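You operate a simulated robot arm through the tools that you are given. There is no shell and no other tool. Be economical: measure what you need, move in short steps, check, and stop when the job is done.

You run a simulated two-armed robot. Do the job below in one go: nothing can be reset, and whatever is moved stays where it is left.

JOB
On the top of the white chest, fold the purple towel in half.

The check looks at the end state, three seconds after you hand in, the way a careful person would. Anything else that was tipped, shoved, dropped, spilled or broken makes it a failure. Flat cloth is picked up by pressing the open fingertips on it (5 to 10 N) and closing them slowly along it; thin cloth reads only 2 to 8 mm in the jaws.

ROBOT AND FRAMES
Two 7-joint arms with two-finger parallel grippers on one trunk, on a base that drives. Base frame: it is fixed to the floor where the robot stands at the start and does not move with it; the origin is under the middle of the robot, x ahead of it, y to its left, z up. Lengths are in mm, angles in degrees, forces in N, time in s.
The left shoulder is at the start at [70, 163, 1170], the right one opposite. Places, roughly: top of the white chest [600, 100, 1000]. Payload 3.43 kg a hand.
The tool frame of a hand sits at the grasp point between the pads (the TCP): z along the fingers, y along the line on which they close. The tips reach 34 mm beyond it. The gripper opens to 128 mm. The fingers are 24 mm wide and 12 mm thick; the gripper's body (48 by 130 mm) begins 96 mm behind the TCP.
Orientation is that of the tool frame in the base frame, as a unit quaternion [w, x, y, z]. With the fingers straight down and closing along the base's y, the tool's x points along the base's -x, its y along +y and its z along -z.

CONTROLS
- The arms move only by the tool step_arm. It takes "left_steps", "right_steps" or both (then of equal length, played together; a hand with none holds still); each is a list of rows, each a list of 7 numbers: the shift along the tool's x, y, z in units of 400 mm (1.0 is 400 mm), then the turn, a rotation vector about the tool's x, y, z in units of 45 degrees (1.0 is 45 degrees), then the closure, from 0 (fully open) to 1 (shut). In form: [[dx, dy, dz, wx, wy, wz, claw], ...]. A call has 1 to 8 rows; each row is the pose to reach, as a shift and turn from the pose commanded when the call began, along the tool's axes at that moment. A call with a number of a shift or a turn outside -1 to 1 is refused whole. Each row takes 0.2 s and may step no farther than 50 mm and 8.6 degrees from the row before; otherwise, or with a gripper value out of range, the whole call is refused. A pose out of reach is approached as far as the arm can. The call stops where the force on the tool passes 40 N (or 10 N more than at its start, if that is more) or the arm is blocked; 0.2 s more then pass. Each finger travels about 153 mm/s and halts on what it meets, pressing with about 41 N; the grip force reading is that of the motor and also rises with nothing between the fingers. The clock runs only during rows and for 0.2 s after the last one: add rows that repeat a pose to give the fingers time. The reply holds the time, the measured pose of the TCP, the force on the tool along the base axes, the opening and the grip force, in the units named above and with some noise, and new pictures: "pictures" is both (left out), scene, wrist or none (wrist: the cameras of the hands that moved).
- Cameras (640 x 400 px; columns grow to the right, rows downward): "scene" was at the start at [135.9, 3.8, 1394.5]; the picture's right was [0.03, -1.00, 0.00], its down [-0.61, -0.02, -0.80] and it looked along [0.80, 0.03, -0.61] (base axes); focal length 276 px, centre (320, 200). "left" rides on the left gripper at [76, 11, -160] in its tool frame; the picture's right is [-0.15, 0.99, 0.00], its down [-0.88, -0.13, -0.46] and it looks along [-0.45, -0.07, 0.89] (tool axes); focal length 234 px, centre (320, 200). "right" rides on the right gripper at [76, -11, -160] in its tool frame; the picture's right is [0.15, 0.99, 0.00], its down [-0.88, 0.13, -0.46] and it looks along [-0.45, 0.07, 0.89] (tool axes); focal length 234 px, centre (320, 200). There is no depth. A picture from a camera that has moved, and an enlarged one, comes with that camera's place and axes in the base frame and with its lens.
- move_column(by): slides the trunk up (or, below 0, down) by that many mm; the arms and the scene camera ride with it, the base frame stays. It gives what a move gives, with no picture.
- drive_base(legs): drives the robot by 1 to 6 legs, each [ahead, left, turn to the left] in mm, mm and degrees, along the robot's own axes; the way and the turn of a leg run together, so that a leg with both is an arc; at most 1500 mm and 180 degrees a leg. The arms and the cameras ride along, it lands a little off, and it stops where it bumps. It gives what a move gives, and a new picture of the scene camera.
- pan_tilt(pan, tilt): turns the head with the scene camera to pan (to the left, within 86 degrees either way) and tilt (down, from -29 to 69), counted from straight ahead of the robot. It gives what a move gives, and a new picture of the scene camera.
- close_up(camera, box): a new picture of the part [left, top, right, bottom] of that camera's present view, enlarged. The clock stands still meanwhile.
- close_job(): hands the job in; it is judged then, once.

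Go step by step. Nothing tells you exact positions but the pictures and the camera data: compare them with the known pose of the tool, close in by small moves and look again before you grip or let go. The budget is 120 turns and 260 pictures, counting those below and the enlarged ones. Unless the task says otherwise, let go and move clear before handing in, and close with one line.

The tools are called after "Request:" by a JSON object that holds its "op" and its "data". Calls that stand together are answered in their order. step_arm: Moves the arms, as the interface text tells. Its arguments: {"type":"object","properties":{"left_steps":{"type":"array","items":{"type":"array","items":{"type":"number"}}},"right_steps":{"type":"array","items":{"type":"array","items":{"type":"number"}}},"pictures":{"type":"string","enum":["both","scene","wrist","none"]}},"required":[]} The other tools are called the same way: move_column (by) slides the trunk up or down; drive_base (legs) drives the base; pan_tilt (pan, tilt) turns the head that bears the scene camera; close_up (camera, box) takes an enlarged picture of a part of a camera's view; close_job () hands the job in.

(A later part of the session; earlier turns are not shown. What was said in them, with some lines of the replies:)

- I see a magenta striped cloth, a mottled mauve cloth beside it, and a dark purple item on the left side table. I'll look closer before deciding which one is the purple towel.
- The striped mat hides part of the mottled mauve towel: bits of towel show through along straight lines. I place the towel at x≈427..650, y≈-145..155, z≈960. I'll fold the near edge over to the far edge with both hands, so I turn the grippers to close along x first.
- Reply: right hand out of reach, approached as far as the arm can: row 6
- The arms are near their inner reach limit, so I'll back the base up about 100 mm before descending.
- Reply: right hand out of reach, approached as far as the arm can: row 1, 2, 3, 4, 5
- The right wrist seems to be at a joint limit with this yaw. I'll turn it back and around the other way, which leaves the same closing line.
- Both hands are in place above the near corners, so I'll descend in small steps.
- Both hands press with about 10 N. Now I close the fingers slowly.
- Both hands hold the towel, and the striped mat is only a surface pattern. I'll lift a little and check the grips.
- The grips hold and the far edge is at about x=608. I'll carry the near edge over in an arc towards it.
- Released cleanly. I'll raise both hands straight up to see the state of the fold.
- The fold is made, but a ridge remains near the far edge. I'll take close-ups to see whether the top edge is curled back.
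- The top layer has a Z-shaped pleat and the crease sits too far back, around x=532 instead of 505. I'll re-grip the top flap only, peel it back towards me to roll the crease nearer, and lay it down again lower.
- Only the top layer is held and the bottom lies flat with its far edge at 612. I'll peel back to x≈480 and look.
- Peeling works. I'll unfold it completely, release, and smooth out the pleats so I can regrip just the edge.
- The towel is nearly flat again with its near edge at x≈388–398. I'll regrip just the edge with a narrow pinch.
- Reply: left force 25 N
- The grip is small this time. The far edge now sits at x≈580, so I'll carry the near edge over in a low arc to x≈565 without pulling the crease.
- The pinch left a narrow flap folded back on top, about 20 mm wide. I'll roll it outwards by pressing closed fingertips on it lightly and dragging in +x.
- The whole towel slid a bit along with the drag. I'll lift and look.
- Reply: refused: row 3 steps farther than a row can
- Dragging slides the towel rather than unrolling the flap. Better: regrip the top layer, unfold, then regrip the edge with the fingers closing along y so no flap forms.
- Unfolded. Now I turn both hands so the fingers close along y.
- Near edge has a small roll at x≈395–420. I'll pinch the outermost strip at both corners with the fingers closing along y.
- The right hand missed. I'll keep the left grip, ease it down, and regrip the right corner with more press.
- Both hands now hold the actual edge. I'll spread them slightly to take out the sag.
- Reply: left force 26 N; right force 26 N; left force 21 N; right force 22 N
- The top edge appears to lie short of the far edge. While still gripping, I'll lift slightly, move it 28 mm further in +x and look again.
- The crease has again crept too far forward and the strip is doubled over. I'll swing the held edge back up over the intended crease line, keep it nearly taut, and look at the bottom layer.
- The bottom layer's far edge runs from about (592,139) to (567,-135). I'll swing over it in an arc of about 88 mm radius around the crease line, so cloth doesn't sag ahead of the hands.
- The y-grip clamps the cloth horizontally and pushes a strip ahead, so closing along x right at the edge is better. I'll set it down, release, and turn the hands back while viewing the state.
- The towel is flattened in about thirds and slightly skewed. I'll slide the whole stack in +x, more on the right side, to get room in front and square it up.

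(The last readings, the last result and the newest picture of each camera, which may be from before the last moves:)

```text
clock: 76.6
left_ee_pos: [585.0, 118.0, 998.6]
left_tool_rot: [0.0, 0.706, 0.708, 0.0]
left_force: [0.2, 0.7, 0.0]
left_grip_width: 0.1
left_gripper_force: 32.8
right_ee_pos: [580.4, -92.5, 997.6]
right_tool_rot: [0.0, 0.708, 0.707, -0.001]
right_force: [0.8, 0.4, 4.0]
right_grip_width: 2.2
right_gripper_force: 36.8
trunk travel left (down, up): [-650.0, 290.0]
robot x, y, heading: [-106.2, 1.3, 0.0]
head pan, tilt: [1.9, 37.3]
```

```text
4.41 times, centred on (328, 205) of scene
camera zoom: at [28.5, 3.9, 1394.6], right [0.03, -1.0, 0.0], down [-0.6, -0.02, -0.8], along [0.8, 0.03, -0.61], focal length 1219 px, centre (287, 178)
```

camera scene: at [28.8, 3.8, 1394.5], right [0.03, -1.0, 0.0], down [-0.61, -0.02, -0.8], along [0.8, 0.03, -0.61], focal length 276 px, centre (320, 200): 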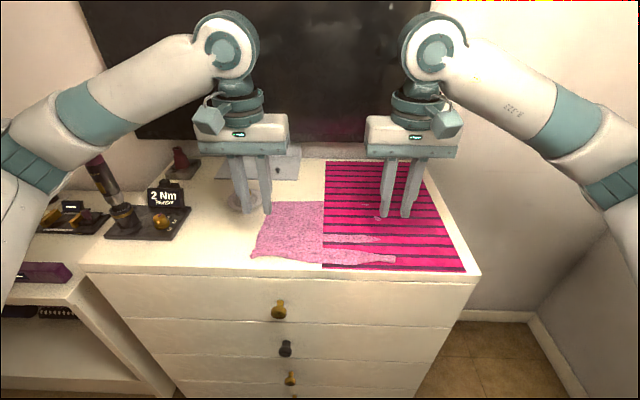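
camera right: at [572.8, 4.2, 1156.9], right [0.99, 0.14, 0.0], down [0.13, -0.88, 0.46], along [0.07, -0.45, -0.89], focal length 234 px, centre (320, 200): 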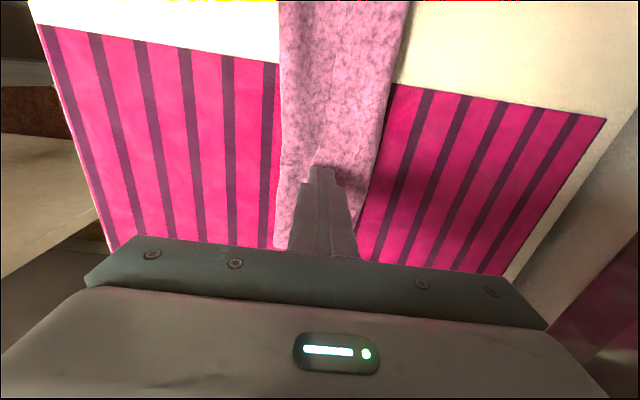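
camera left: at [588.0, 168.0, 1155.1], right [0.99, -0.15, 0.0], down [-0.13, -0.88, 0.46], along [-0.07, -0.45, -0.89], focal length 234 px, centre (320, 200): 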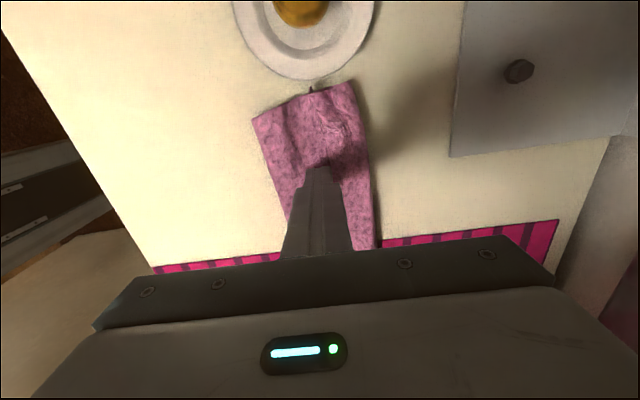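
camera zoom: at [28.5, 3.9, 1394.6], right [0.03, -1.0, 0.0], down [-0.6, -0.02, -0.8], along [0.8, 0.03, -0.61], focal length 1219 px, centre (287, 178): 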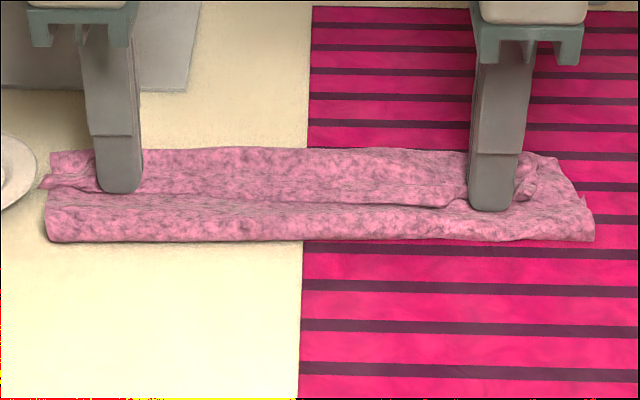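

Request:
{"op": "step_arm", "data": {"left_steps": [[0, 0, -0.02, 0, 0, 0, 0.92], [0, 0.008, -0.02, 0, 0, 0, 0.8], [0, 0.008, 0.005, 0, 0, 0, 0.8], [0, 0.008, 0.006, 0, 0, 0, 0.85], [0, 0.008, 0.006, 0, 0, 0, 0.89], [0, 0.008, 0.006, 0, 0, 0, 0.93], [0, 0.008, 0.006, 0, 0, 0, 1.0], [0, 0.008, 0.006, 0, 0, 0, 1.0]], "pictures": "none"}}

```text
clock: 78.4
left_ee_pos: [587.0, 116.9, 996.8]
left_tool_rot: [0.0, 0.706, 0.708, 0.001]
left_force: [2.2, 0.4, 9.7]
left_grip_width: 2.5
left_gripper_force: 37.2
right_ee_pos: [579.5, -91.4, 997.5]
right_tool_rot: [0.0, 0.708, 0.706, 0.001]
right_force: [1.6, -0.7, 2.0]
right_grip_width: 2.2
right_gripper_force: 36.9
trunk travel left (down, up): [-650.0, 290.0]
robot x, y, heading: [-108.0, 1.6, -0.2]
head pan, tilt: [1.9, 37.3]
```

Request:
{"op": "step_arm", "data": {"left_steps": [[0, -0.01, -0.04, 0, 0, 0, 1], [0, -0.04, -0.09, 0, 0, 0, 1], [0, -0.1, -0.12, 0, 0, 0, 1], [0, -0.17, -0.13, 0, 0, 0, 1], [0, -0.24, -0.13, 0, 0, 0, 1]], "right_steps": [[0, -0.01, -0.04, 0, 0, 0, 1], [0, -0.04, -0.09, 0, 0, 0, 1], [0, -0.1, -0.12, 0, 0, 0, 1], [0, -0.17, -0.13, 0, 0, 0, 1], [0, -0.24, -0.13, 0, 0, 0, 1]], "pictures": "wrist"}}

Request:
{"op": "close_up", "data": {"camera": "scene", "box": [240, 170, 410, 260]}}

```text
clock: 79.6
left_ee_pos: [489.4, 118.5, 1047.2]
left_tool_rot: [0.0, 0.706, 0.708, 0.0]
left_force: [0.2, 0.6, 0.4]
left_grip_width: 2.2
left_gripper_force: 36.8
right_ee_pos: [482.8, -91.8, 1050.5]
right_tool_rot: [0.001, 0.708, 0.706, 0.0]
right_force: [0.1, 0.0, -0.3]
right_grip_width: 2.2
right_gripper_force: 36.9
trunk travel left (down, up): [-650.0, 290.0]
robot x, y, heading: [-106.1, 1.6, 0.4]
head pan, tilt: [1.9, 37.3]
camera right: at [471.1, -16.8, 1210.6], right [0.99, 0.14, 0.0], down [0.13, -0.88, 0.46], along [0.07, -0.45, -0.89], focal length 234 px, centre (320, 200)
camera left: at [500.4, 195.5, 1205.1], right [0.99, -0.15, 0.0], down [-0.13, -0.88, 0.46], along [-0.07, -0.45, -0.89], focal length 234 px, centre (320, 200)
```

right: 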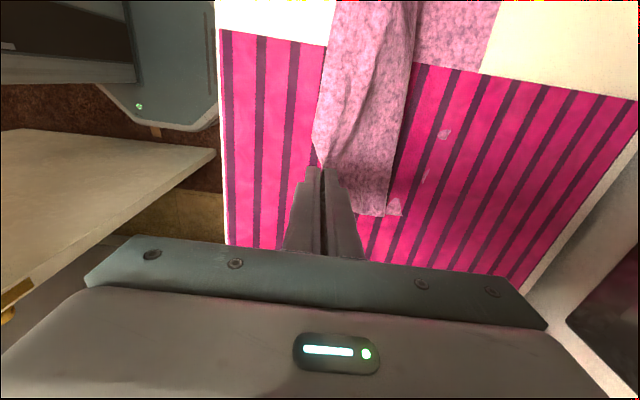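
left: 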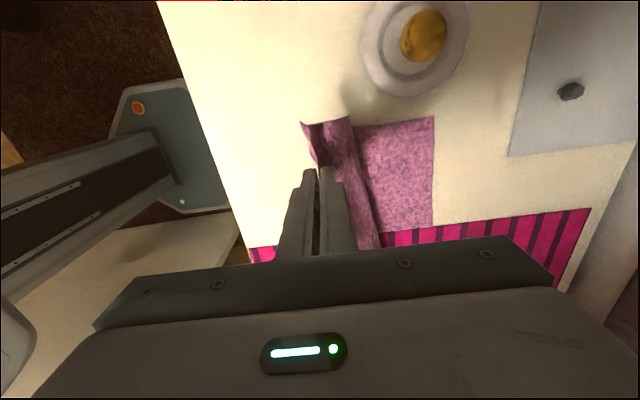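

```text
3.76 times, centred on (325, 215) of scene
camera zoom: at [27.6, 3.7, 1394.7], right [0.03, -1.0, 0.0], down [-0.6, -0.02, -0.8], along [0.8, 0.03, -0.6], focal length 1040 px, centre (301, 144)
```

zoom: 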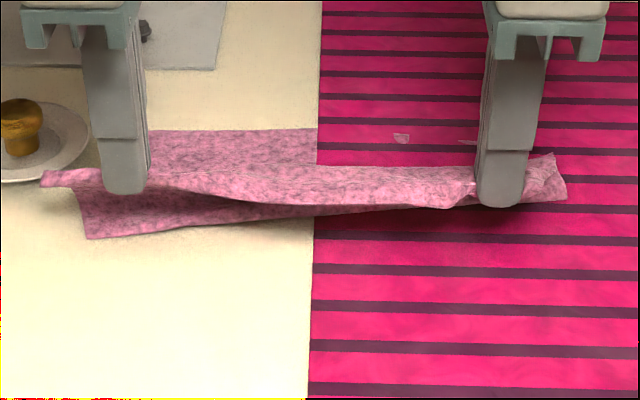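

Both hands hold the edge itself and the far edge is straight at x≈608. I'll pull back to roll the crease towards me, then look.

Request:
{"op": "step_arm", "data": {"left_steps": [[0, -0.05, -0.03, 0, 0, 0, 1], [0, -0.0985, -0.042, 0, 0, 0, 1], [0, -0.1485, -0.054, 0, 0, 0, 1], [0, -0.1485, -0.054, 0, 0, 0, 1]], "right_steps": [[0, -0.04, -0.025, 0, 0, 0, 1], [0, -0.082, -0.034, 0, 0, 0, 1], [0, -0.132, -0.046, 0, 0, 0, 1], [0, -0.132, -0.046, 0, 0, 0, 1]], "pictures": "wrist"}}

Request:
{"op": "close_up", "data": {"camera": "scene", "box": [240, 170, 410, 270]}}

```text
clock: 80.6
left_ee_pos: [431.4, 116.6, 1068.8]
left_tool_rot: [0.0, 0.707, 0.708, -0.001]
left_force: [0.4, -0.4, -0.6]
left_grip_width: 2.4
left_gripper_force: 36.7
right_ee_pos: [430.4, -91.6, 1065.6]
right_tool_rot: [0.0, 0.708, 0.707, -0.001]
right_force: [0.0, -0.2, -0.5]
right_grip_width: 2.2
right_gripper_force: 37.0
trunk travel left (down, up): [-650.0, 290.0]
robot x, y, heading: [-106.0, -2.7, 0.1]
head pan, tilt: [1.9, 37.3]
camera right: at [420.3, -17.7, 1225.9], right [0.99, 0.14, 0.0], down [0.13, -0.88, 0.46], along [0.07, -0.45, -0.89], focal length 234 px, centre (320, 200)
camera left: at [442.5, 194.7, 1226.4], right [0.99, -0.15, 0.0], down [-0.13, -0.88, 0.46], along [-0.07, -0.45, -0.89], focal length 234 px, centre (320, 200)
```

right: 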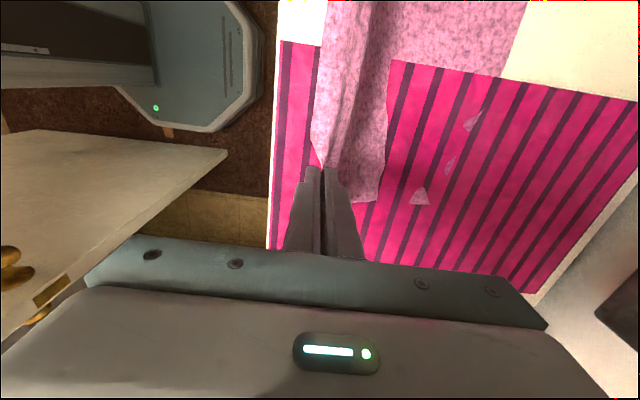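
left: 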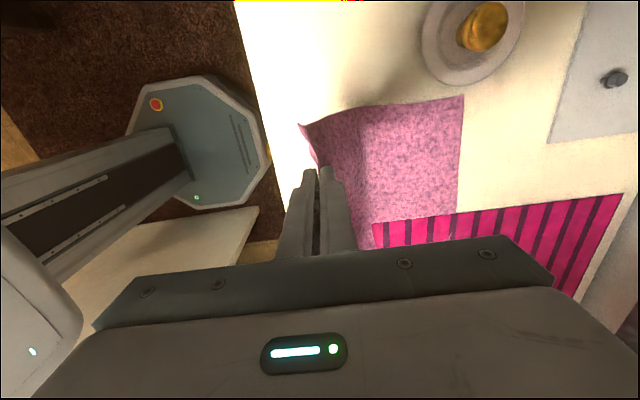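

```text
3.76 times, centred on (325, 220) of scene
camera zoom: at [29.1, 3.8, 1394.5], right [0.03, -1.0, 0.0], down [-0.61, -0.02, -0.8], along [0.8, 0.03, -0.61], focal length 1040 px, centre (301, 125)
```

zoom: 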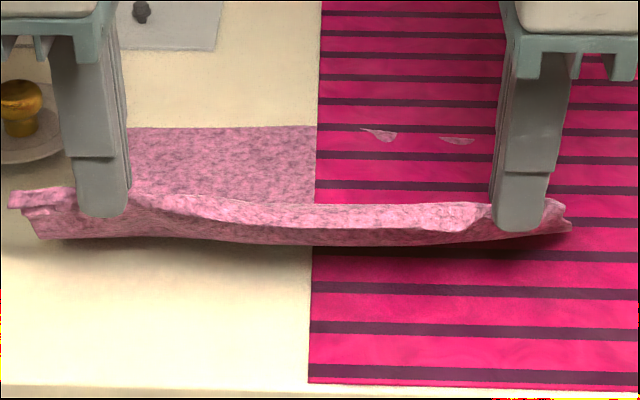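

Request:
{"op": "step_arm", "data": {"left_steps": [[0, 0.059, -0.0255, 0, 0, 0, 1], [0, 0.1165, -0.0305, 0, 0, 0, 1], [0, 0.1915, -0.0155, 0, 0, 0, 1], [0, 0.254, 0.022, 0, 0, 0, 1], [0, 0.3015, 0.0745, 0, 0, 0, 1], [0, 0.3365, 0.117, 0, 0, 0, 1], [0, 0.3715, 0.152, 0, 0, 0, 1], [0, 0.3915, 0.1695, 0, 0, 0, 1]], "right_steps": [[0, 0.0615, -0.0335, 0, 0, 0, 1], [0, 0.119, -0.0385, 0, 0, 0, 1], [0, 0.194, -0.0235, 0, 0, 0, 1], [0, 0.2565, 0.014, 0, 0, 0, 1], [0, 0.304, 0.0665, 0, 0, 0, 1], [0, 0.339, 0.109, 0, 0, 0, 1], [0, 0.374, 0.144, 0, 0, 0, 1], [0, 0.394, 0.1615, 0, 0, 0, 1]], "pictures": "wrist"}}

Request:
{"op": "close_up", "data": {"camera": "scene", "box": [240, 170, 410, 260]}}

```text
clock: 82.4
left_ee_pos: [589.3, 119.0, 999.5]
left_tool_rot: [-0.001, 0.707, 0.707, -0.001]
left_force: [-0.1, -0.2, -0.1]
left_grip_width: 2.4
left_gripper_force: 36.7
right_ee_pos: [589.6, -90.7, 1002.1]
right_tool_rot: [0.0, 0.708, 0.706, 0.0]
right_force: [0.4, -0.7, 0.8]
right_grip_width: 2.1
right_gripper_force: 37.1
trunk travel left (down, up): [-650.0, 290.0]
robot x, y, heading: [-110.0, -3.2, 0.1]
head pan, tilt: [1.9, 37.3]
camera right: at [579.0, -17.1, 1162.2], right [0.99, 0.14, 0.0], down [0.13, -0.88, 0.46], along [0.07, -0.45, -0.89], focal length 234 px, centre (320, 200)
camera left: at [600.1, 195.7, 1157.3], right [0.99, -0.15, 0.0], down [-0.13, -0.88, 0.46], along [-0.07, -0.45, -0.89], focal length 234 px, centre (320, 200)
```

right: 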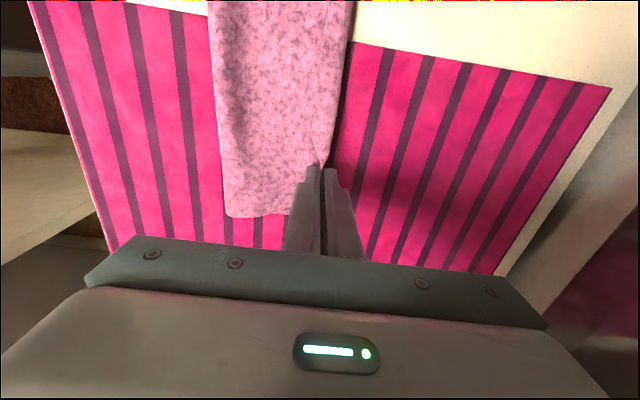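
left: 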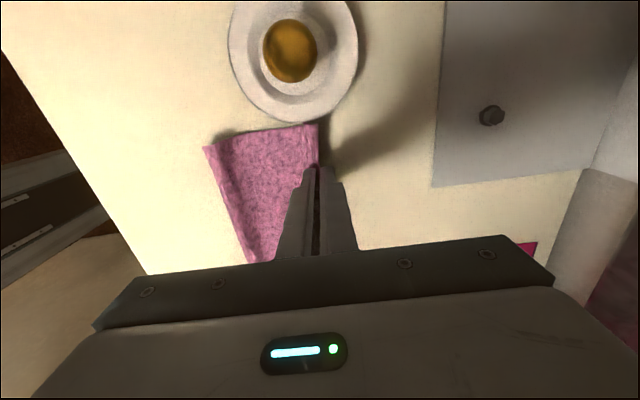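

```text
3.76 times, centred on (325, 215) of scene
camera zoom: at [29.0, 3.9, 1394.6], right [0.03, -1.0, 0.0], down [-0.61, -0.02, -0.8], along [0.8, 0.03, -0.61], focal length 1040 px, centre (301, 144)
```

zoom: 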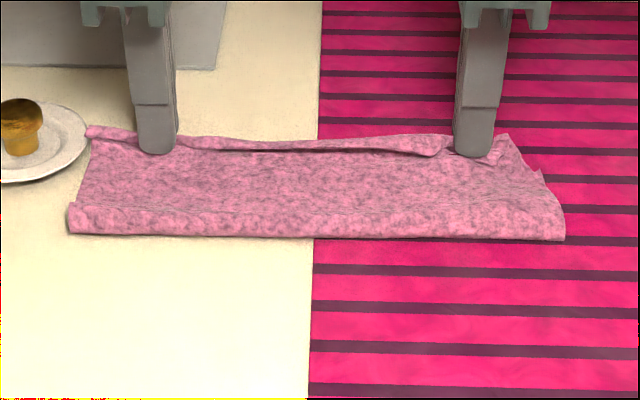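

Much better: crease at about x=499, edges meeting near 593, and only a narrow lip. I'll lower, release gently and lift away.

Request:
{"op": "step_arm", "data": {"left_steps": [[0, 0.005, 0.003, 0, 0, 0, 1], [0, 0.005, 0.003, 0, 0, 0, 0.96], [0, 0.005, 0.003, 0, 0, 0, 0.91], [0, 0.005, 0.003, 0, 0, 0, 0.86], [0, 0.005, -0.08, 0, 0, 0, 0.86], [0, 0.005, -0.18, 0, 0, 0, 0.86], [0, 0.005, -0.28, 0, 0, 0, 0.86]], "right_steps": [[0, 0.005, 0.009, 0, 0, 0, 1], [0, 0.005, 0.009, 0, 0, 0, 0.96], [0, 0.005, 0.009, 0, 0, 0, 0.91], [0, 0.005, 0.009, 0, 0, 0, 0.86], [0, 0.005, -0.08, 0, 0, 0, 0.86], [0, 0.005, -0.18, 0, 0, 0, 0.86], [0, 0.005, -0.28, 0, 0, 0, 0.86]], "pictures": "wrist"}}

Request:
{"op": "close_up", "data": {"camera": "scene", "box": [250, 180, 410, 250]}}

Request:
{"op": "close_up", "data": {"camera": "left", "box": [220, 90, 380, 200]}}

Request:
{"op": "close_up", "data": {"camera": "right", "box": [220, 0, 400, 200]}}

```text
clock: 84.0
left_ee_pos: [591.3, 119.3, 1114.9]
left_tool_rot: [0.0, 0.708, 0.707, 0.0]
left_force: [-0.3, -0.1, -0.4]
left_grip_width: 18.0
left_gripper_force: 0.1
right_ee_pos: [590.1, -91.2, 1115.5]
right_tool_rot: [0.001, 0.708, 0.706, 0.0]
right_force: [-0.2, 0.2, 0.2]
right_grip_width: 18.2
right_gripper_force: 0.0
trunk travel left (down, up): [-650.0, 290.0]
robot x, y, heading: [-106.2, 0.6, 0.2]
head pan, tilt: [1.9, 37.3]
camera right: at [578.5, -16.8, 1275.5], right [0.99, 0.14, 0.0], down [0.13, -0.88, 0.46], along [0.07, -0.45, -0.89], focal length 234 px, centre (320, 200)
camera left: at [601.6, 196.0, 1271.5], right [0.99, -0.15, 0.0], down [-0.13, -0.88, 0.46], along [-0.07, -0.45, -0.89], focal length 234 px, centre (320, 200)
```

right: 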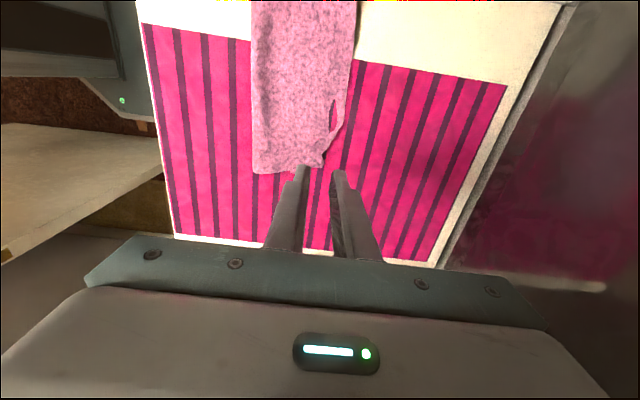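
left: 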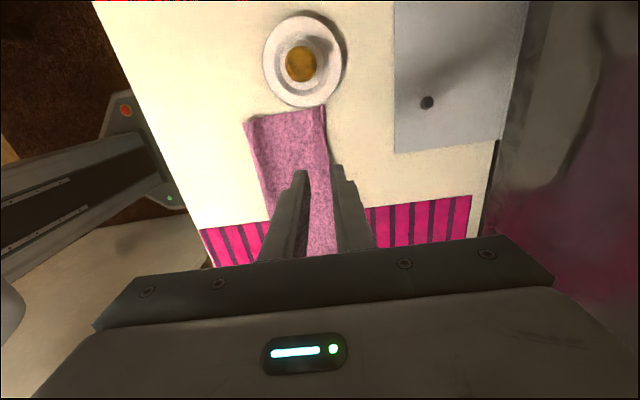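

```text
4.00 times, centred on (330, 215) of scene
camera zoom: at [26.8, 4.1, 1394.6], right [0.03, -1.0, 0.0], down [-0.6, -0.02, -0.8], along [0.8, 0.03, -0.6], focal length 1105 px, centre (280, 140)
```

zoom: 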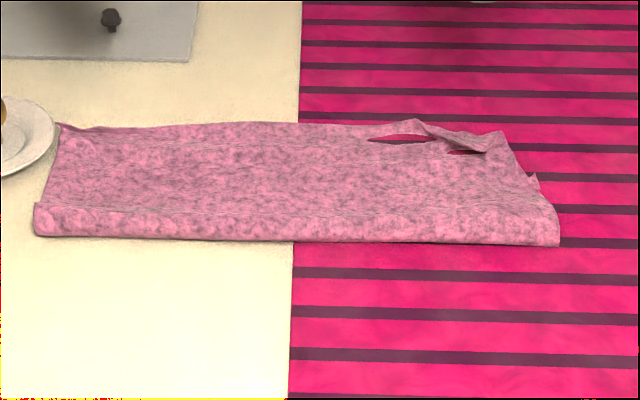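

```text
3.64 times, centred on (300, 145) of left
camera zoom: at [601.6, 196.0, 1271.5], right [0.99, -0.15, 0.0], down [-0.13, -0.88, 0.46], along [-0.07, -0.45, -0.89], focal length 852 px, centre (393, 400)
```

zoom: 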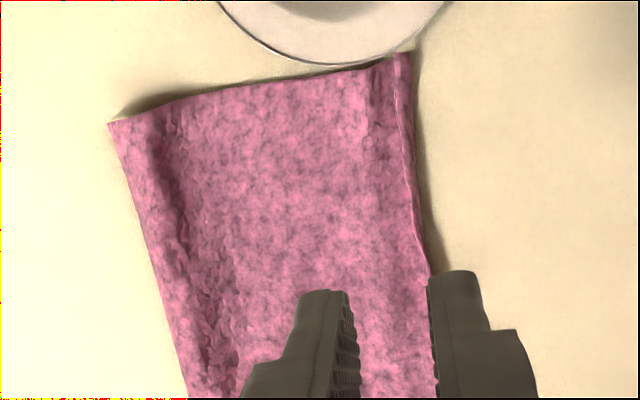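

```text
2.00 times, centred on (310, 100) of right
camera zoom: at [578.5, -16.8, 1275.5], right [0.99, 0.14, 0.0], down [0.13, -0.88, 0.46], along [0.07, -0.45, -0.89], focal length 468 px, centre (340, 400)
```

zoom: 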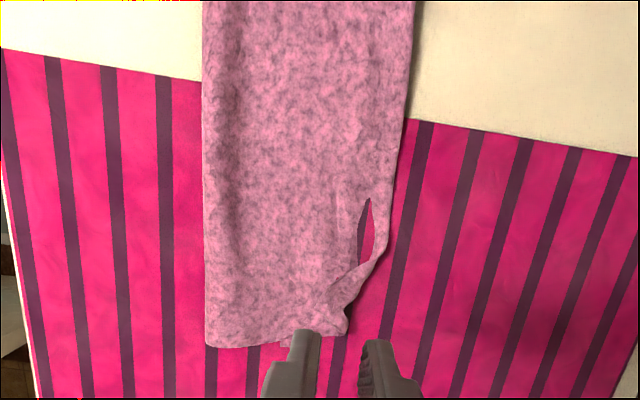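

The fold is now even: crease x≈499, back edges ≈600–610. Only the back-right corner of the top layer is bunched, so I'll look closer there.

Request:
{"op": "close_up", "data": {"camera": "scene", "box": [335, 200, 395, 245]}}

Request:
{"op": "close_up", "data": {"camera": "right", "box": [280, 80, 370, 180]}}

```text
8.89 times, centred on (365, 222) of scene
camera zoom: at [26.8, 4.1, 1394.6], right [0.03, -1.0, 0.0], down [-0.6, -0.02, -0.8], along [0.8, 0.03, -0.6], focal length 2455 px, centre (-80, 0)
```

zoom: 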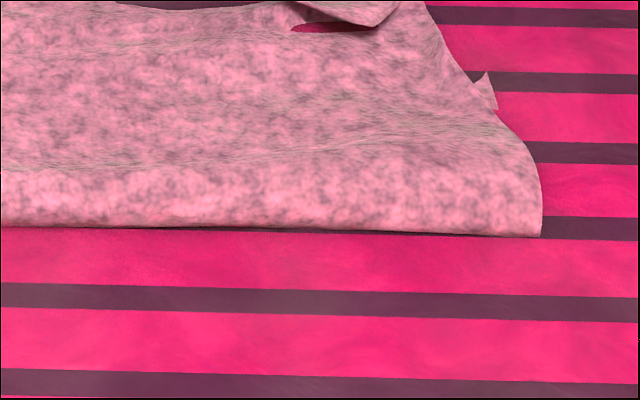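

```text
4.00 times, centred on (325, 130) of right
camera zoom: at [578.5, -16.8, 1275.5], right [0.99, 0.14, 0.0], down [0.13, -0.88, 0.46], along [0.07, -0.45, -0.89], focal length 937 px, centre (300, 480)
```

zoom: 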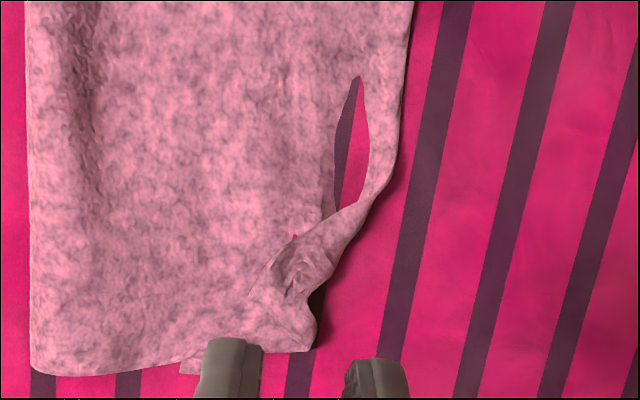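

I'll hold the middle of the towel with the left fingertips and gently smooth the bunched corner outward (-y) with the right.

Request:
{"op": "step_arm", "data": {"left_steps": [[-0.09, -0.03, 0, 0, 0, 0, 1], [-0.18, -0.06, 0.04, 0, 0, 0, 1], [-0.2725, -0.09, 0.1, 0, 0, 0, 1], [-0.2725, -0.09, 0.18, 0, 0, 0, 1], [-0.2725, -0.09, 0.26, 0, 0, 0, 1], [-0.2725, -0.09, 0.293, 0, 0, 0, 1]], "right_steps": [[-0.015, 0.01, 0, 0, 0, 0, 1], [-0.03, 0.0175, 0.04, 0, 0, 0, 1], [-0.03, 0.0175, 0.1, 0, 0, 0, 1], [-0.03, 0.0175, 0.18, 0, 0, 0, 1], [-0.03, 0.0175, 0.25, 0, 0, 0, 1], [-0.03, 0.0175, 0.285, 0, 0, 0, 1]], "pictures": "wrist"}}

```text
clock: 85.0
left_ee_pos: [553.9, 6.2, 1038.7]
left_tool_rot: [0.002, 0.713, 0.701, -0.002]
left_force: [-26.7, -2.2, -1.0]
left_grip_width: 0.0
left_gripper_force: 33.5
right_ee_pos: [603.9, -108.6, 1040.0]
right_tool_rot: [0.002, 0.717, 0.697, -0.001]
right_force: [27.3, 3.1, -0.2]
right_grip_width: 0.0
right_gripper_force: 33.0
trunk travel left (down, up): [-650.0, 290.0]
robot x, y, heading: [-109.5, -5.0, 0.3]
head pan, tilt: [1.9, 37.3]
stopped in row 5 (right hand): the force on the tool passed its limit (the readings are from after the stop); the commanded pose is now the measured one
camera right: at [593.9, -33.3, 1200.3], right [0.99, 0.12, 0.0], down [0.11, -0.88, 0.46], along [0.06, -0.45, -0.89], focal length 234 px, centre (320, 200)
camera left: at [565.6, 83.3, 1196.2], right [0.99, -0.16, 0.0], down [-0.14, -0.88, 0.46], along [-0.07, -0.45, -0.89], focal length 234 px, centre (320, 200)
```

right: 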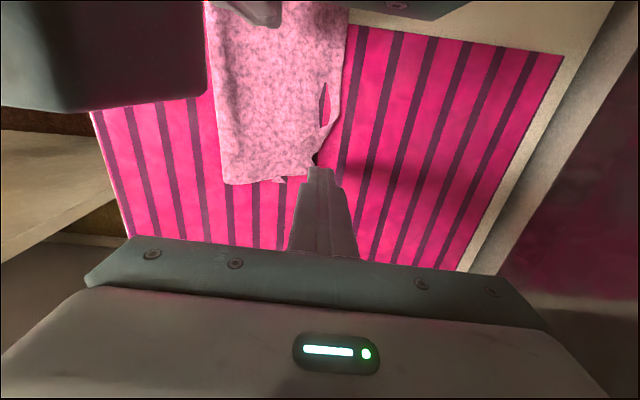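
left: 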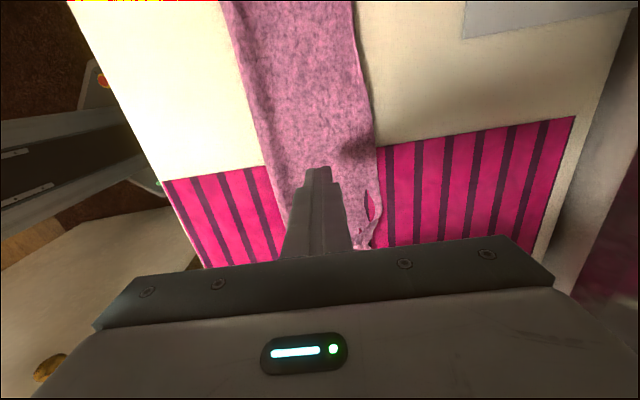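

The two hands touched each other, so I back the left one off to the left. The towel is untouched.

Request:
{"op": "step_arm", "data": {"left_steps": [[0.08, 0, -0.02, 0, 0, 0, 1], [0.16, 0, -0.02, 0, 0, 0, 1], [0.22, 0, 0, 0, 0, 0, 1]], "pictures": "none"}}

```text
clock: 85.3
left_ee_pos: [551.6, 10.3, 1040.0]
left_tool_rot: [0.001, 0.717, 0.697, -0.001]
left_force: [-3.0, 1.7, 0.3]
left_grip_width: 0.2
left_gripper_force: 32.5
right_ee_pos: [600.9, -102.7, 1041.7]
right_tool_rot: [0.001, 0.715, 0.699, 0.001]
right_force: [3.8, -1.1, -0.3]
right_grip_width: 0.0
right_gripper_force: 32.9
trunk travel left (down, up): [-650.0, 290.0]
robot x, y, heading: [-108.2, 2.8, 0.0]
head pan, tilt: [1.9, 37.3]
stopped in row 1 (left hand): the force on the tool passed its limit (the readings are from after the stop); the commanded pose is now the measured one
```

Request:
{"op": "close_up", "data": {"camera": "scene", "box": [200, 0, 500, 240]}}

```text
1.67 times, centred on (350, 120) of scene
camera zoom: at [28.6, 4.9, 1394.6], right [0.04, -1.0, 0.0], down [-0.61, -0.02, -0.8], along [0.8, 0.03, -0.61], focal length 460 px, centre (270, 333)
```

zoom: 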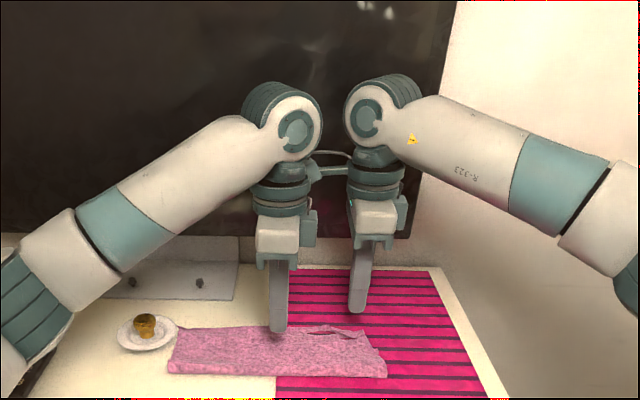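

Request:
{"op": "step_arm", "data": {"left_steps": [[0, -0.05, 0, 0, 0, 0, 1], [0, -0.12, 0, 0, 0, 0, 1], [0.08, -0.15, 0, 0, 0, 0, 1], [0.18, -0.15, 0, 0, 0, 0, 1], [0.25, -0.15, -0.03, 0, 0, 0, 1]], "pictures": "none"}}

```text
clock: 86.5
left_ee_pos: [492.2, 113.7, 1051.7]
left_tool_rot: [0.001, 0.717, 0.697, -0.001]
left_force: [-0.8, 0.3, 0.7]
left_grip_width: 0.0
left_gripper_force: 32.6
right_ee_pos: [601.3, -103.7, 1041.7]
right_tool_rot: [0.002, 0.714, 0.7, 0.001]
right_force: [-0.2, 0.5, 0.0]
right_grip_width: 0.0
right_gripper_force: 32.8
trunk travel left (down, up): [-650.0, 290.0]
robot x, y, heading: [-104.7, 1.0, -0.1]
head pan, tilt: [1.9, 37.3]
```

Request:
{"op": "step_arm", "data": {"left_steps": [[0, 0.07, 0.02, 0, 0, 0, 1], [0, 0.145, 0.06, 0, 0, 0, 1], [0, 0.145, 0.11, 0, 0, 0, 1], [0, 0.145, 0.134, 0, 0, 0, 1], [0, 0.145, 0.14, 0, 0, 0, 1]], "right_steps": [[0, 0, 0, 0, 0, 0, 1], [0, 0, 0.03, 0, 0, 0, 1], [0, 0, 0.07, 0, 0, 0, 1], [0, -0.005, 0.095, 0, 0, 0, 1], [0, -0.008, 0.108, 0, 0, 0, 1]], "pictures": "none"}}

```text
clock: 87.7
left_ee_pos: [551.2, 111.6, 997.1]
left_tool_rot: [0.001, 0.716, 0.698, -0.001]
left_force: [0.0, 0.1, 0.6]
left_grip_width: 0.0
left_gripper_force: 32.9
right_ee_pos: [599.2, -104.2, 999.8]
right_tool_rot: [0.001, 0.715, 0.7, 0.001]
right_force: [-0.2, -0.9, 0.8]
right_grip_width: 0.1
right_gripper_force: 33.0
trunk travel left (down, up): [-650.0, 290.0]
robot x, y, heading: [-108.2, 0.1, -0.0]
head pan, tilt: [1.9, 37.3]
```

Request:
{"op": "step_arm", "data": {"left_steps": [[0, 0, 0.005, 0, 0, 0, 1], [0, 0, 0.006, 0, 0, 0, 1], [0, 0, 0.006, 0, 0, 0, 1], [0, 0, 0.006, 0, 0, 0, 1], [0, 0, 0.006, 0, 0, 0, 1], [0, 0, 0.006, 0, 0, 0, 1], [0, 0, -0.06, 0, 0, 0, 1], [0, 0, -0.15, 0, 0, 0, 1]], "right_steps": [[0, 0, 0.006, 0, 0, 0, 1], [0, 0, 0.008, 0, 0, 0, 1], [-0.018, 0, 0.008, 0, 0, 0, 1], [-0.036, 0, 0.008, 0, 0, 0, 1], [-0.055, 0, 0.008, 0, 0, 0, 1], [-0.07, 0, 0.008, 0, 0, 0, 1], [-0.07, 0, -0.06, 0, 0, 0, 1], [-0.07, 0, -0.15, 0, 0, 0, 1]], "pictures": "wrist"}}

Request:
{"op": "close_up", "data": {"camera": "scene", "box": [250, 180, 410, 250]}}

Request:
{"op": "close_up", "data": {"camera": "right", "box": [220, 0, 400, 200]}}

```text
clock: 89.5
left_ee_pos: [549.5, 111.0, 1057.2]
left_tool_rot: [0.001, 0.717, 0.697, 0.0]
left_force: [-0.8, -0.1, -0.1]
left_grip_width: 0.2
left_gripper_force: 33.1
right_ee_pos: [595.2, -131.9, 1058.5]
right_tool_rot: [0.002, 0.714, 0.7, 0.001]
right_force: [0.5, 0.4, -0.3]
right_grip_width: 0.0
right_gripper_force: 33.0
trunk travel left (down, up): [-650.0, 290.0]
robot x, y, heading: [-105.6, -0.6, 0.0]
head pan, tilt: [1.9, 37.3]
camera right: at [585.3, -58.0, 1218.0], right [0.99, 0.12, 0.0], down [0.11, -0.88, 0.46], along [0.06, -0.45, -0.89], focal length 234 px, centre (320, 200)
camera left: at [561.9, 187.0, 1214.8], right [0.98, -0.17, 0.0], down [-0.15, -0.88, 0.46], along [-0.08, -0.45, -0.89], focal length 234 px, centre (320, 200)
```

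right: 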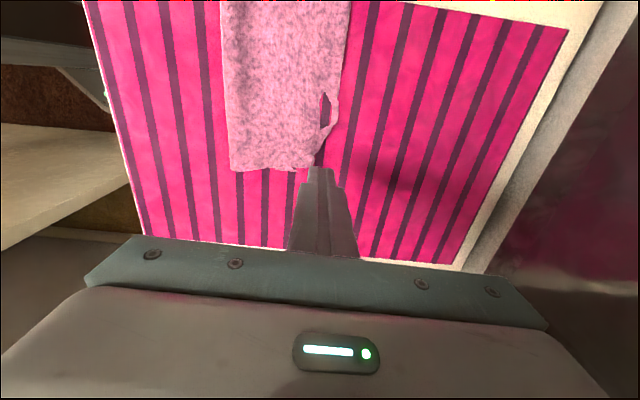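
left: 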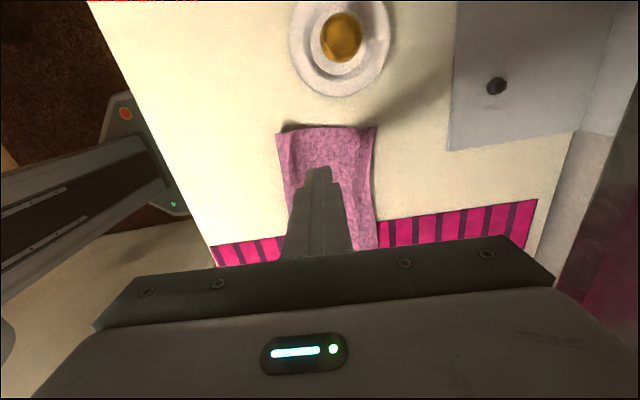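

```text
4.00 times, centred on (330, 215) of scene
camera zoom: at [26.4, 4.0, 1394.6], right [0.04, -1.0, 0.0], down [-0.6, -0.02, -0.8], along [0.8, 0.03, -0.6], focal length 1105 px, centre (280, 140)
```

zoom: 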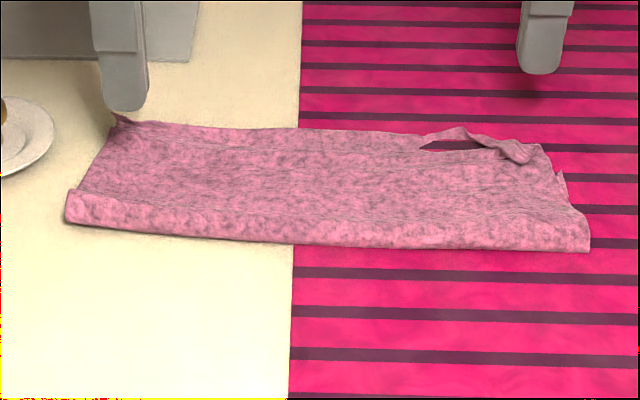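

```text
2.00 times, centred on (310, 100) of right
camera zoom: at [585.3, -58.0, 1218.0], right [0.99, 0.12, 0.0], down [0.11, -0.88, 0.46], along [0.06, -0.45, -0.89], focal length 468 px, centre (340, 400)
```

zoom: 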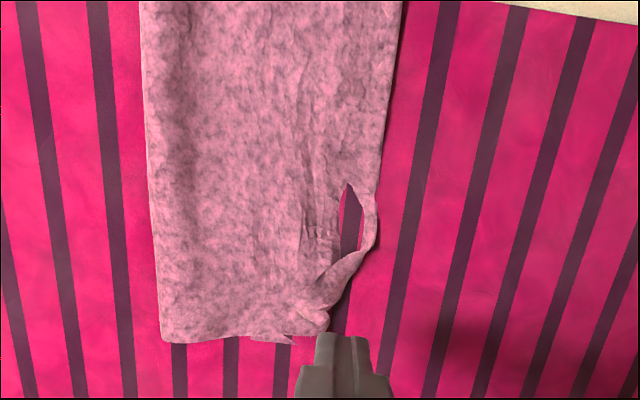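

The towel just shifted a little. I'll pinch only the bunched corner with the right hand, lift it slightly and set it down further out.

Request:
{"op": "step_arm", "data": {"right_steps": [[0.025, -0.008, 0.03, 0, 0, 0, 0.8], [0.025, -0.008, 0.09, 0, 0, 0, 0.8], [0.025, -0.008, 0.14, 0, 0, 0, 0.8], [0.025, -0.008, 0.152, 0, 0, 0, 0.8], [0.025, -0.008, 0.152, 0, 0, 0, 0.87], [0.025, -0.008, 0.152, 0, 0, 0, 0.94], [0.025, -0.008, 0.152, 0, 0, 0, 1.0], [0.025, -0.008, 0.152, 0, 0, 0, 1.0]], "pictures": "none"}}

Request:
{"op": "step_arm", "data": {"right_steps": [[0, 0, -0.03, 0, 0, 0, 1], [0, 0.01, -0.07, 0, 0, 0, 1], [-0.02, 0.02, -0.09, 0, 0, 0, 1], [-0.02, 0.02, -0.09, 0, 0, 0, 1]], "pictures": "none"}}

Request:
{"op": "close_up", "data": {"camera": "scene", "box": [290, 180, 410, 250]}}

Request:
{"op": "close_up", "data": {"camera": "right", "box": [220, 0, 400, 200]}}

```text
clock: 91.3
left_ee_pos: [551.2, 110.6, 1056.5]
left_tool_rot: [0.001, 0.717, 0.697, 0.0]
left_force: [0.2, -0.3, -0.3]
left_grip_width: 0.1
left_gripper_force: 33.2
right_ee_pos: [594.4, -121.9, 997.2]
right_tool_rot: [0.001, 0.714, 0.7, 0.003]
right_force: [0.8, 0.2, 4.5]
right_grip_width: 2.3
right_gripper_force: 37.1
trunk travel left (down, up): [-650.0, 290.0]
robot x, y, heading: [-108.1, 1.6, 0.2]
head pan, tilt: [1.9, 37.3]
```

```text
clock: 92.3
left_ee_pos: [550.2, 109.6, 1056.5]
left_tool_rot: [0.0, 0.716, 0.698, -0.001]
left_force: [-0.3, 0.3, -0.5]
left_grip_width: 0.0
left_gripper_force: 33.3
right_ee_pos: [601.5, -129.3, 1033.6]
right_tool_rot: [0.001, 0.715, 0.699, 0.001]
right_force: [-0.5, -0.8, -0.3]
right_grip_width: 2.2
right_gripper_force: 36.9
trunk travel left (down, up): [-650.0, 290.0]
robot x, y, heading: [-106.4, -0.7, 0.3]
head pan, tilt: [1.9, 37.3]
```

```text
5.33 times, centred on (350, 215) of scene
camera zoom: at [28.9, 4.3, 1394.5], right [0.04, -1.0, 0.0], down [-0.61, -0.02, -0.8], along [0.8, 0.03, -0.61], focal length 1473 px, centre (160, 120)
```

zoom: 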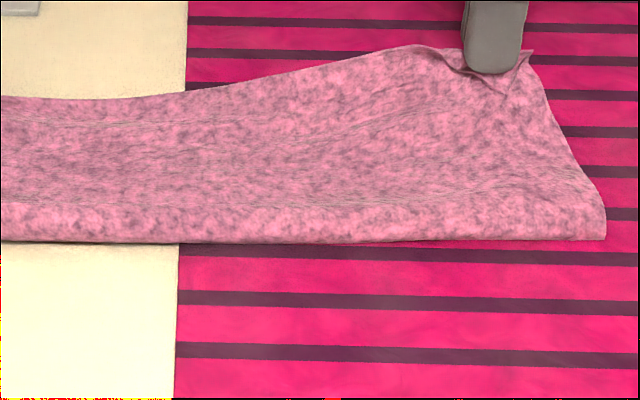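

```text
2.00 times, centred on (310, 100) of right
camera zoom: at [591.2, -55.2, 1193.1], right [0.99, 0.13, 0.0], down [0.11, -0.88, 0.46], along [0.06, -0.45, -0.89], focal length 468 px, centre (340, 400)
```

zoom: 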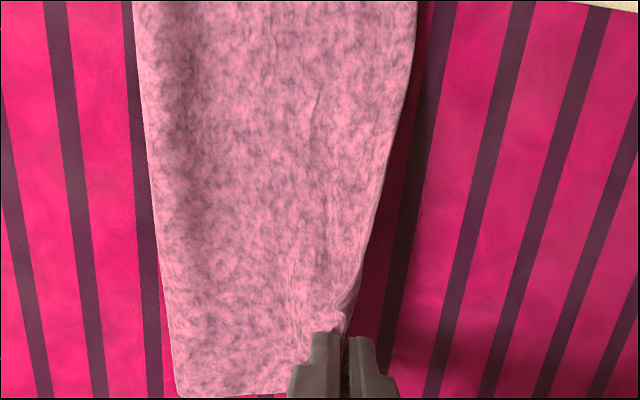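

Request:
{"op": "step_arm", "data": {"right_steps": [[-0.015, 0.005, 0.02, 0, 0, 0, 1], [-0.03, 0.008, 0.05, 0, 0, 0, 1], [-0.032, 0.008, 0.086, 0, 0, 0, 1], [-0.032, 0.008, 0.086, 0, 0, 0, 0.95], [-0.032, 0.008, 0.086, 0, 0, 0, 0.88], [-0.032, 0.008, 0.0, 0, 0, 0, 0.88], [-0.032, 0.008, -0.1, 0, 0, 0, 0.88], [-0.032, 0.008, -0.2, 0, 0, 0, 0.88]], "pictures": "none"}}

Request:
{"op": "close_up", "data": {"camera": "scene", "box": [250, 180, 410, 250]}}

Request:
{"op": "close_up", "data": {"camera": "right", "box": [220, 0, 400, 200]}}

```text
clock: 94.1
left_ee_pos: [551.4, 110.3, 1056.0]
left_tool_rot: [0.001, 0.716, 0.698, 0.0]
left_force: [0.2, 0.6, 0.0]
left_grip_width: 0.3
left_gripper_force: 32.8
right_ee_pos: [603.7, -142.3, 1114.0]
right_tool_rot: [0.002, 0.714, 0.7, 0.001]
right_force: [0.3, 0.3, -0.7]
right_grip_width: 15.4
right_gripper_force: 0.1
trunk travel left (down, up): [-650.0, 290.0]
robot x, y, heading: [-107.1, -1.6, -0.0]
head pan, tilt: [1.9, 37.3]
```

```text
4.00 times, centred on (330, 215) of scene
camera zoom: at [28.1, 4.5, 1394.6], right [0.04, -1.0, 0.0], down [-0.6, -0.02, -0.8], along [0.8, 0.03, -0.61], focal length 1105 px, centre (280, 140)
```

zoom: 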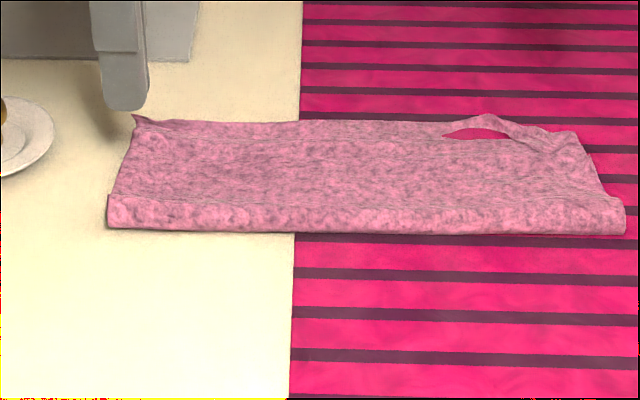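

```text
2.00 times, centred on (310, 100) of right
camera zoom: at [593.0, -68.1, 1273.4], right [0.99, 0.13, 0.0], down [0.11, -0.88, 0.46], along [0.06, -0.45, -0.89], focal length 468 px, centre (340, 400)
```

zoom: 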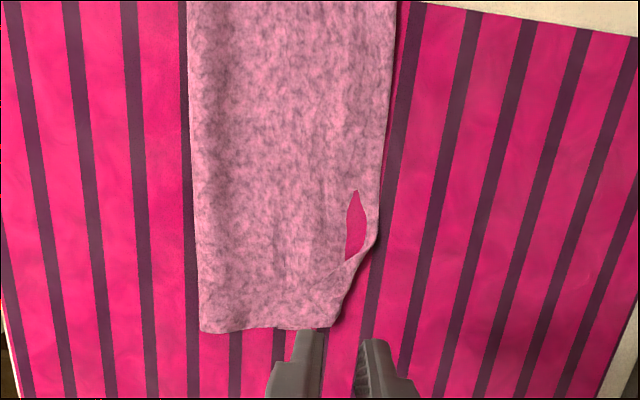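

The towel is now a clean half-width rectangle with edges aligned. I'll raise both hands clear and take a last overview.

Request:
{"op": "step_arm", "data": {"left_steps": [[0, 0, -0.1, 0, 0, 0, 0.9], [0.05, -0.05, -0.19, 0, 0, 0, 0.9], [0.1, -0.12, -0.25, 0, 0, 0, 0.9], [0.15, -0.2, -0.28, 0, 0, 0, 0.9]], "right_steps": [[0, 0, -0.05, 0, 0, 0, 0.9], [-0.03, -0.05, -0.1, 0, 0, 0, 0.9], [-0.06, -0.13, -0.12, 0, 0, 0, 0.9], [-0.1, -0.22, -0.14, 0, 0, 0, 0.9]], "pictures": "scene"}}

Request:
{"op": "close_up", "data": {"camera": "left", "box": [240, 0, 640, 250]}}

```text
clock: 95.1
left_ee_pos: [472.0, 172.0, 1168.0]
left_tool_rot: [0.001, 0.716, 0.698, 0.0]
left_force: [-0.6, -0.1, -0.1]
left_grip_width: 12.6
left_gripper_force: 0.1
right_ee_pos: [512.7, -182.6, 1173.2]
right_tool_rot: [0.002, 0.715, 0.699, 0.003]
right_force: [-0.4, -0.6, 0.2]
right_grip_width: 12.6
right_gripper_force: 0.1
trunk travel left (down, up): [-650.0, 290.0]
robot x, y, heading: [-106.3, 0.3, -0.2]
head pan, tilt: [1.9, 37.3]
camera scene: at [25.9, 4.0, 1394.9], right [0.04, -1.0, 0.0], down [-0.6, -0.02, -0.8], along [0.8, 0.03, -0.6], focal length 276 px, centre (320, 200)
```

scene: 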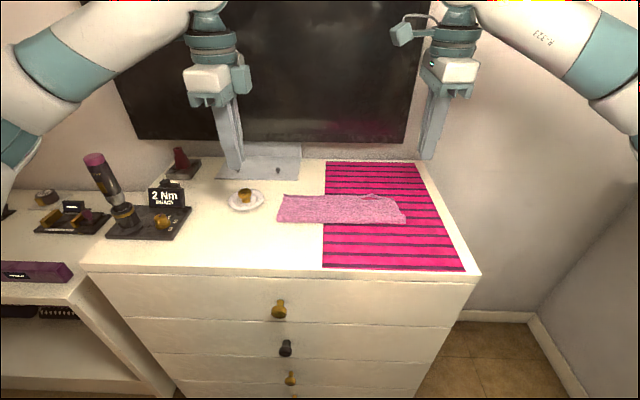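

```text
1.60 times, centred on (440, 125) of left
camera zoom: at [483.8, 249.8, 1326.2], right [0.98, -0.17, 0.0], down [-0.15, -0.88, 0.46], along [-0.08, -0.45, -0.89], focal length 375 px, centre (128, 320)
```

zoom: 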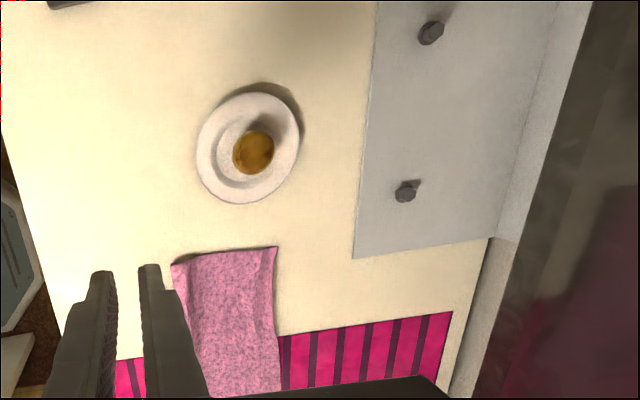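

The towel lies folded in half, the hands are clear and nothing else was moved, so I hand in.

Request:
{"op": "close_job", "data": {}}

```text
The job is handed in.
```

The purple towel is folded in half on the white chest, with its near edge brought over to its far edge. A small pucker remains near the back-right corner, and the towel lies up to about 50 mm from where it started. In the last pictures nothing else looked moved.
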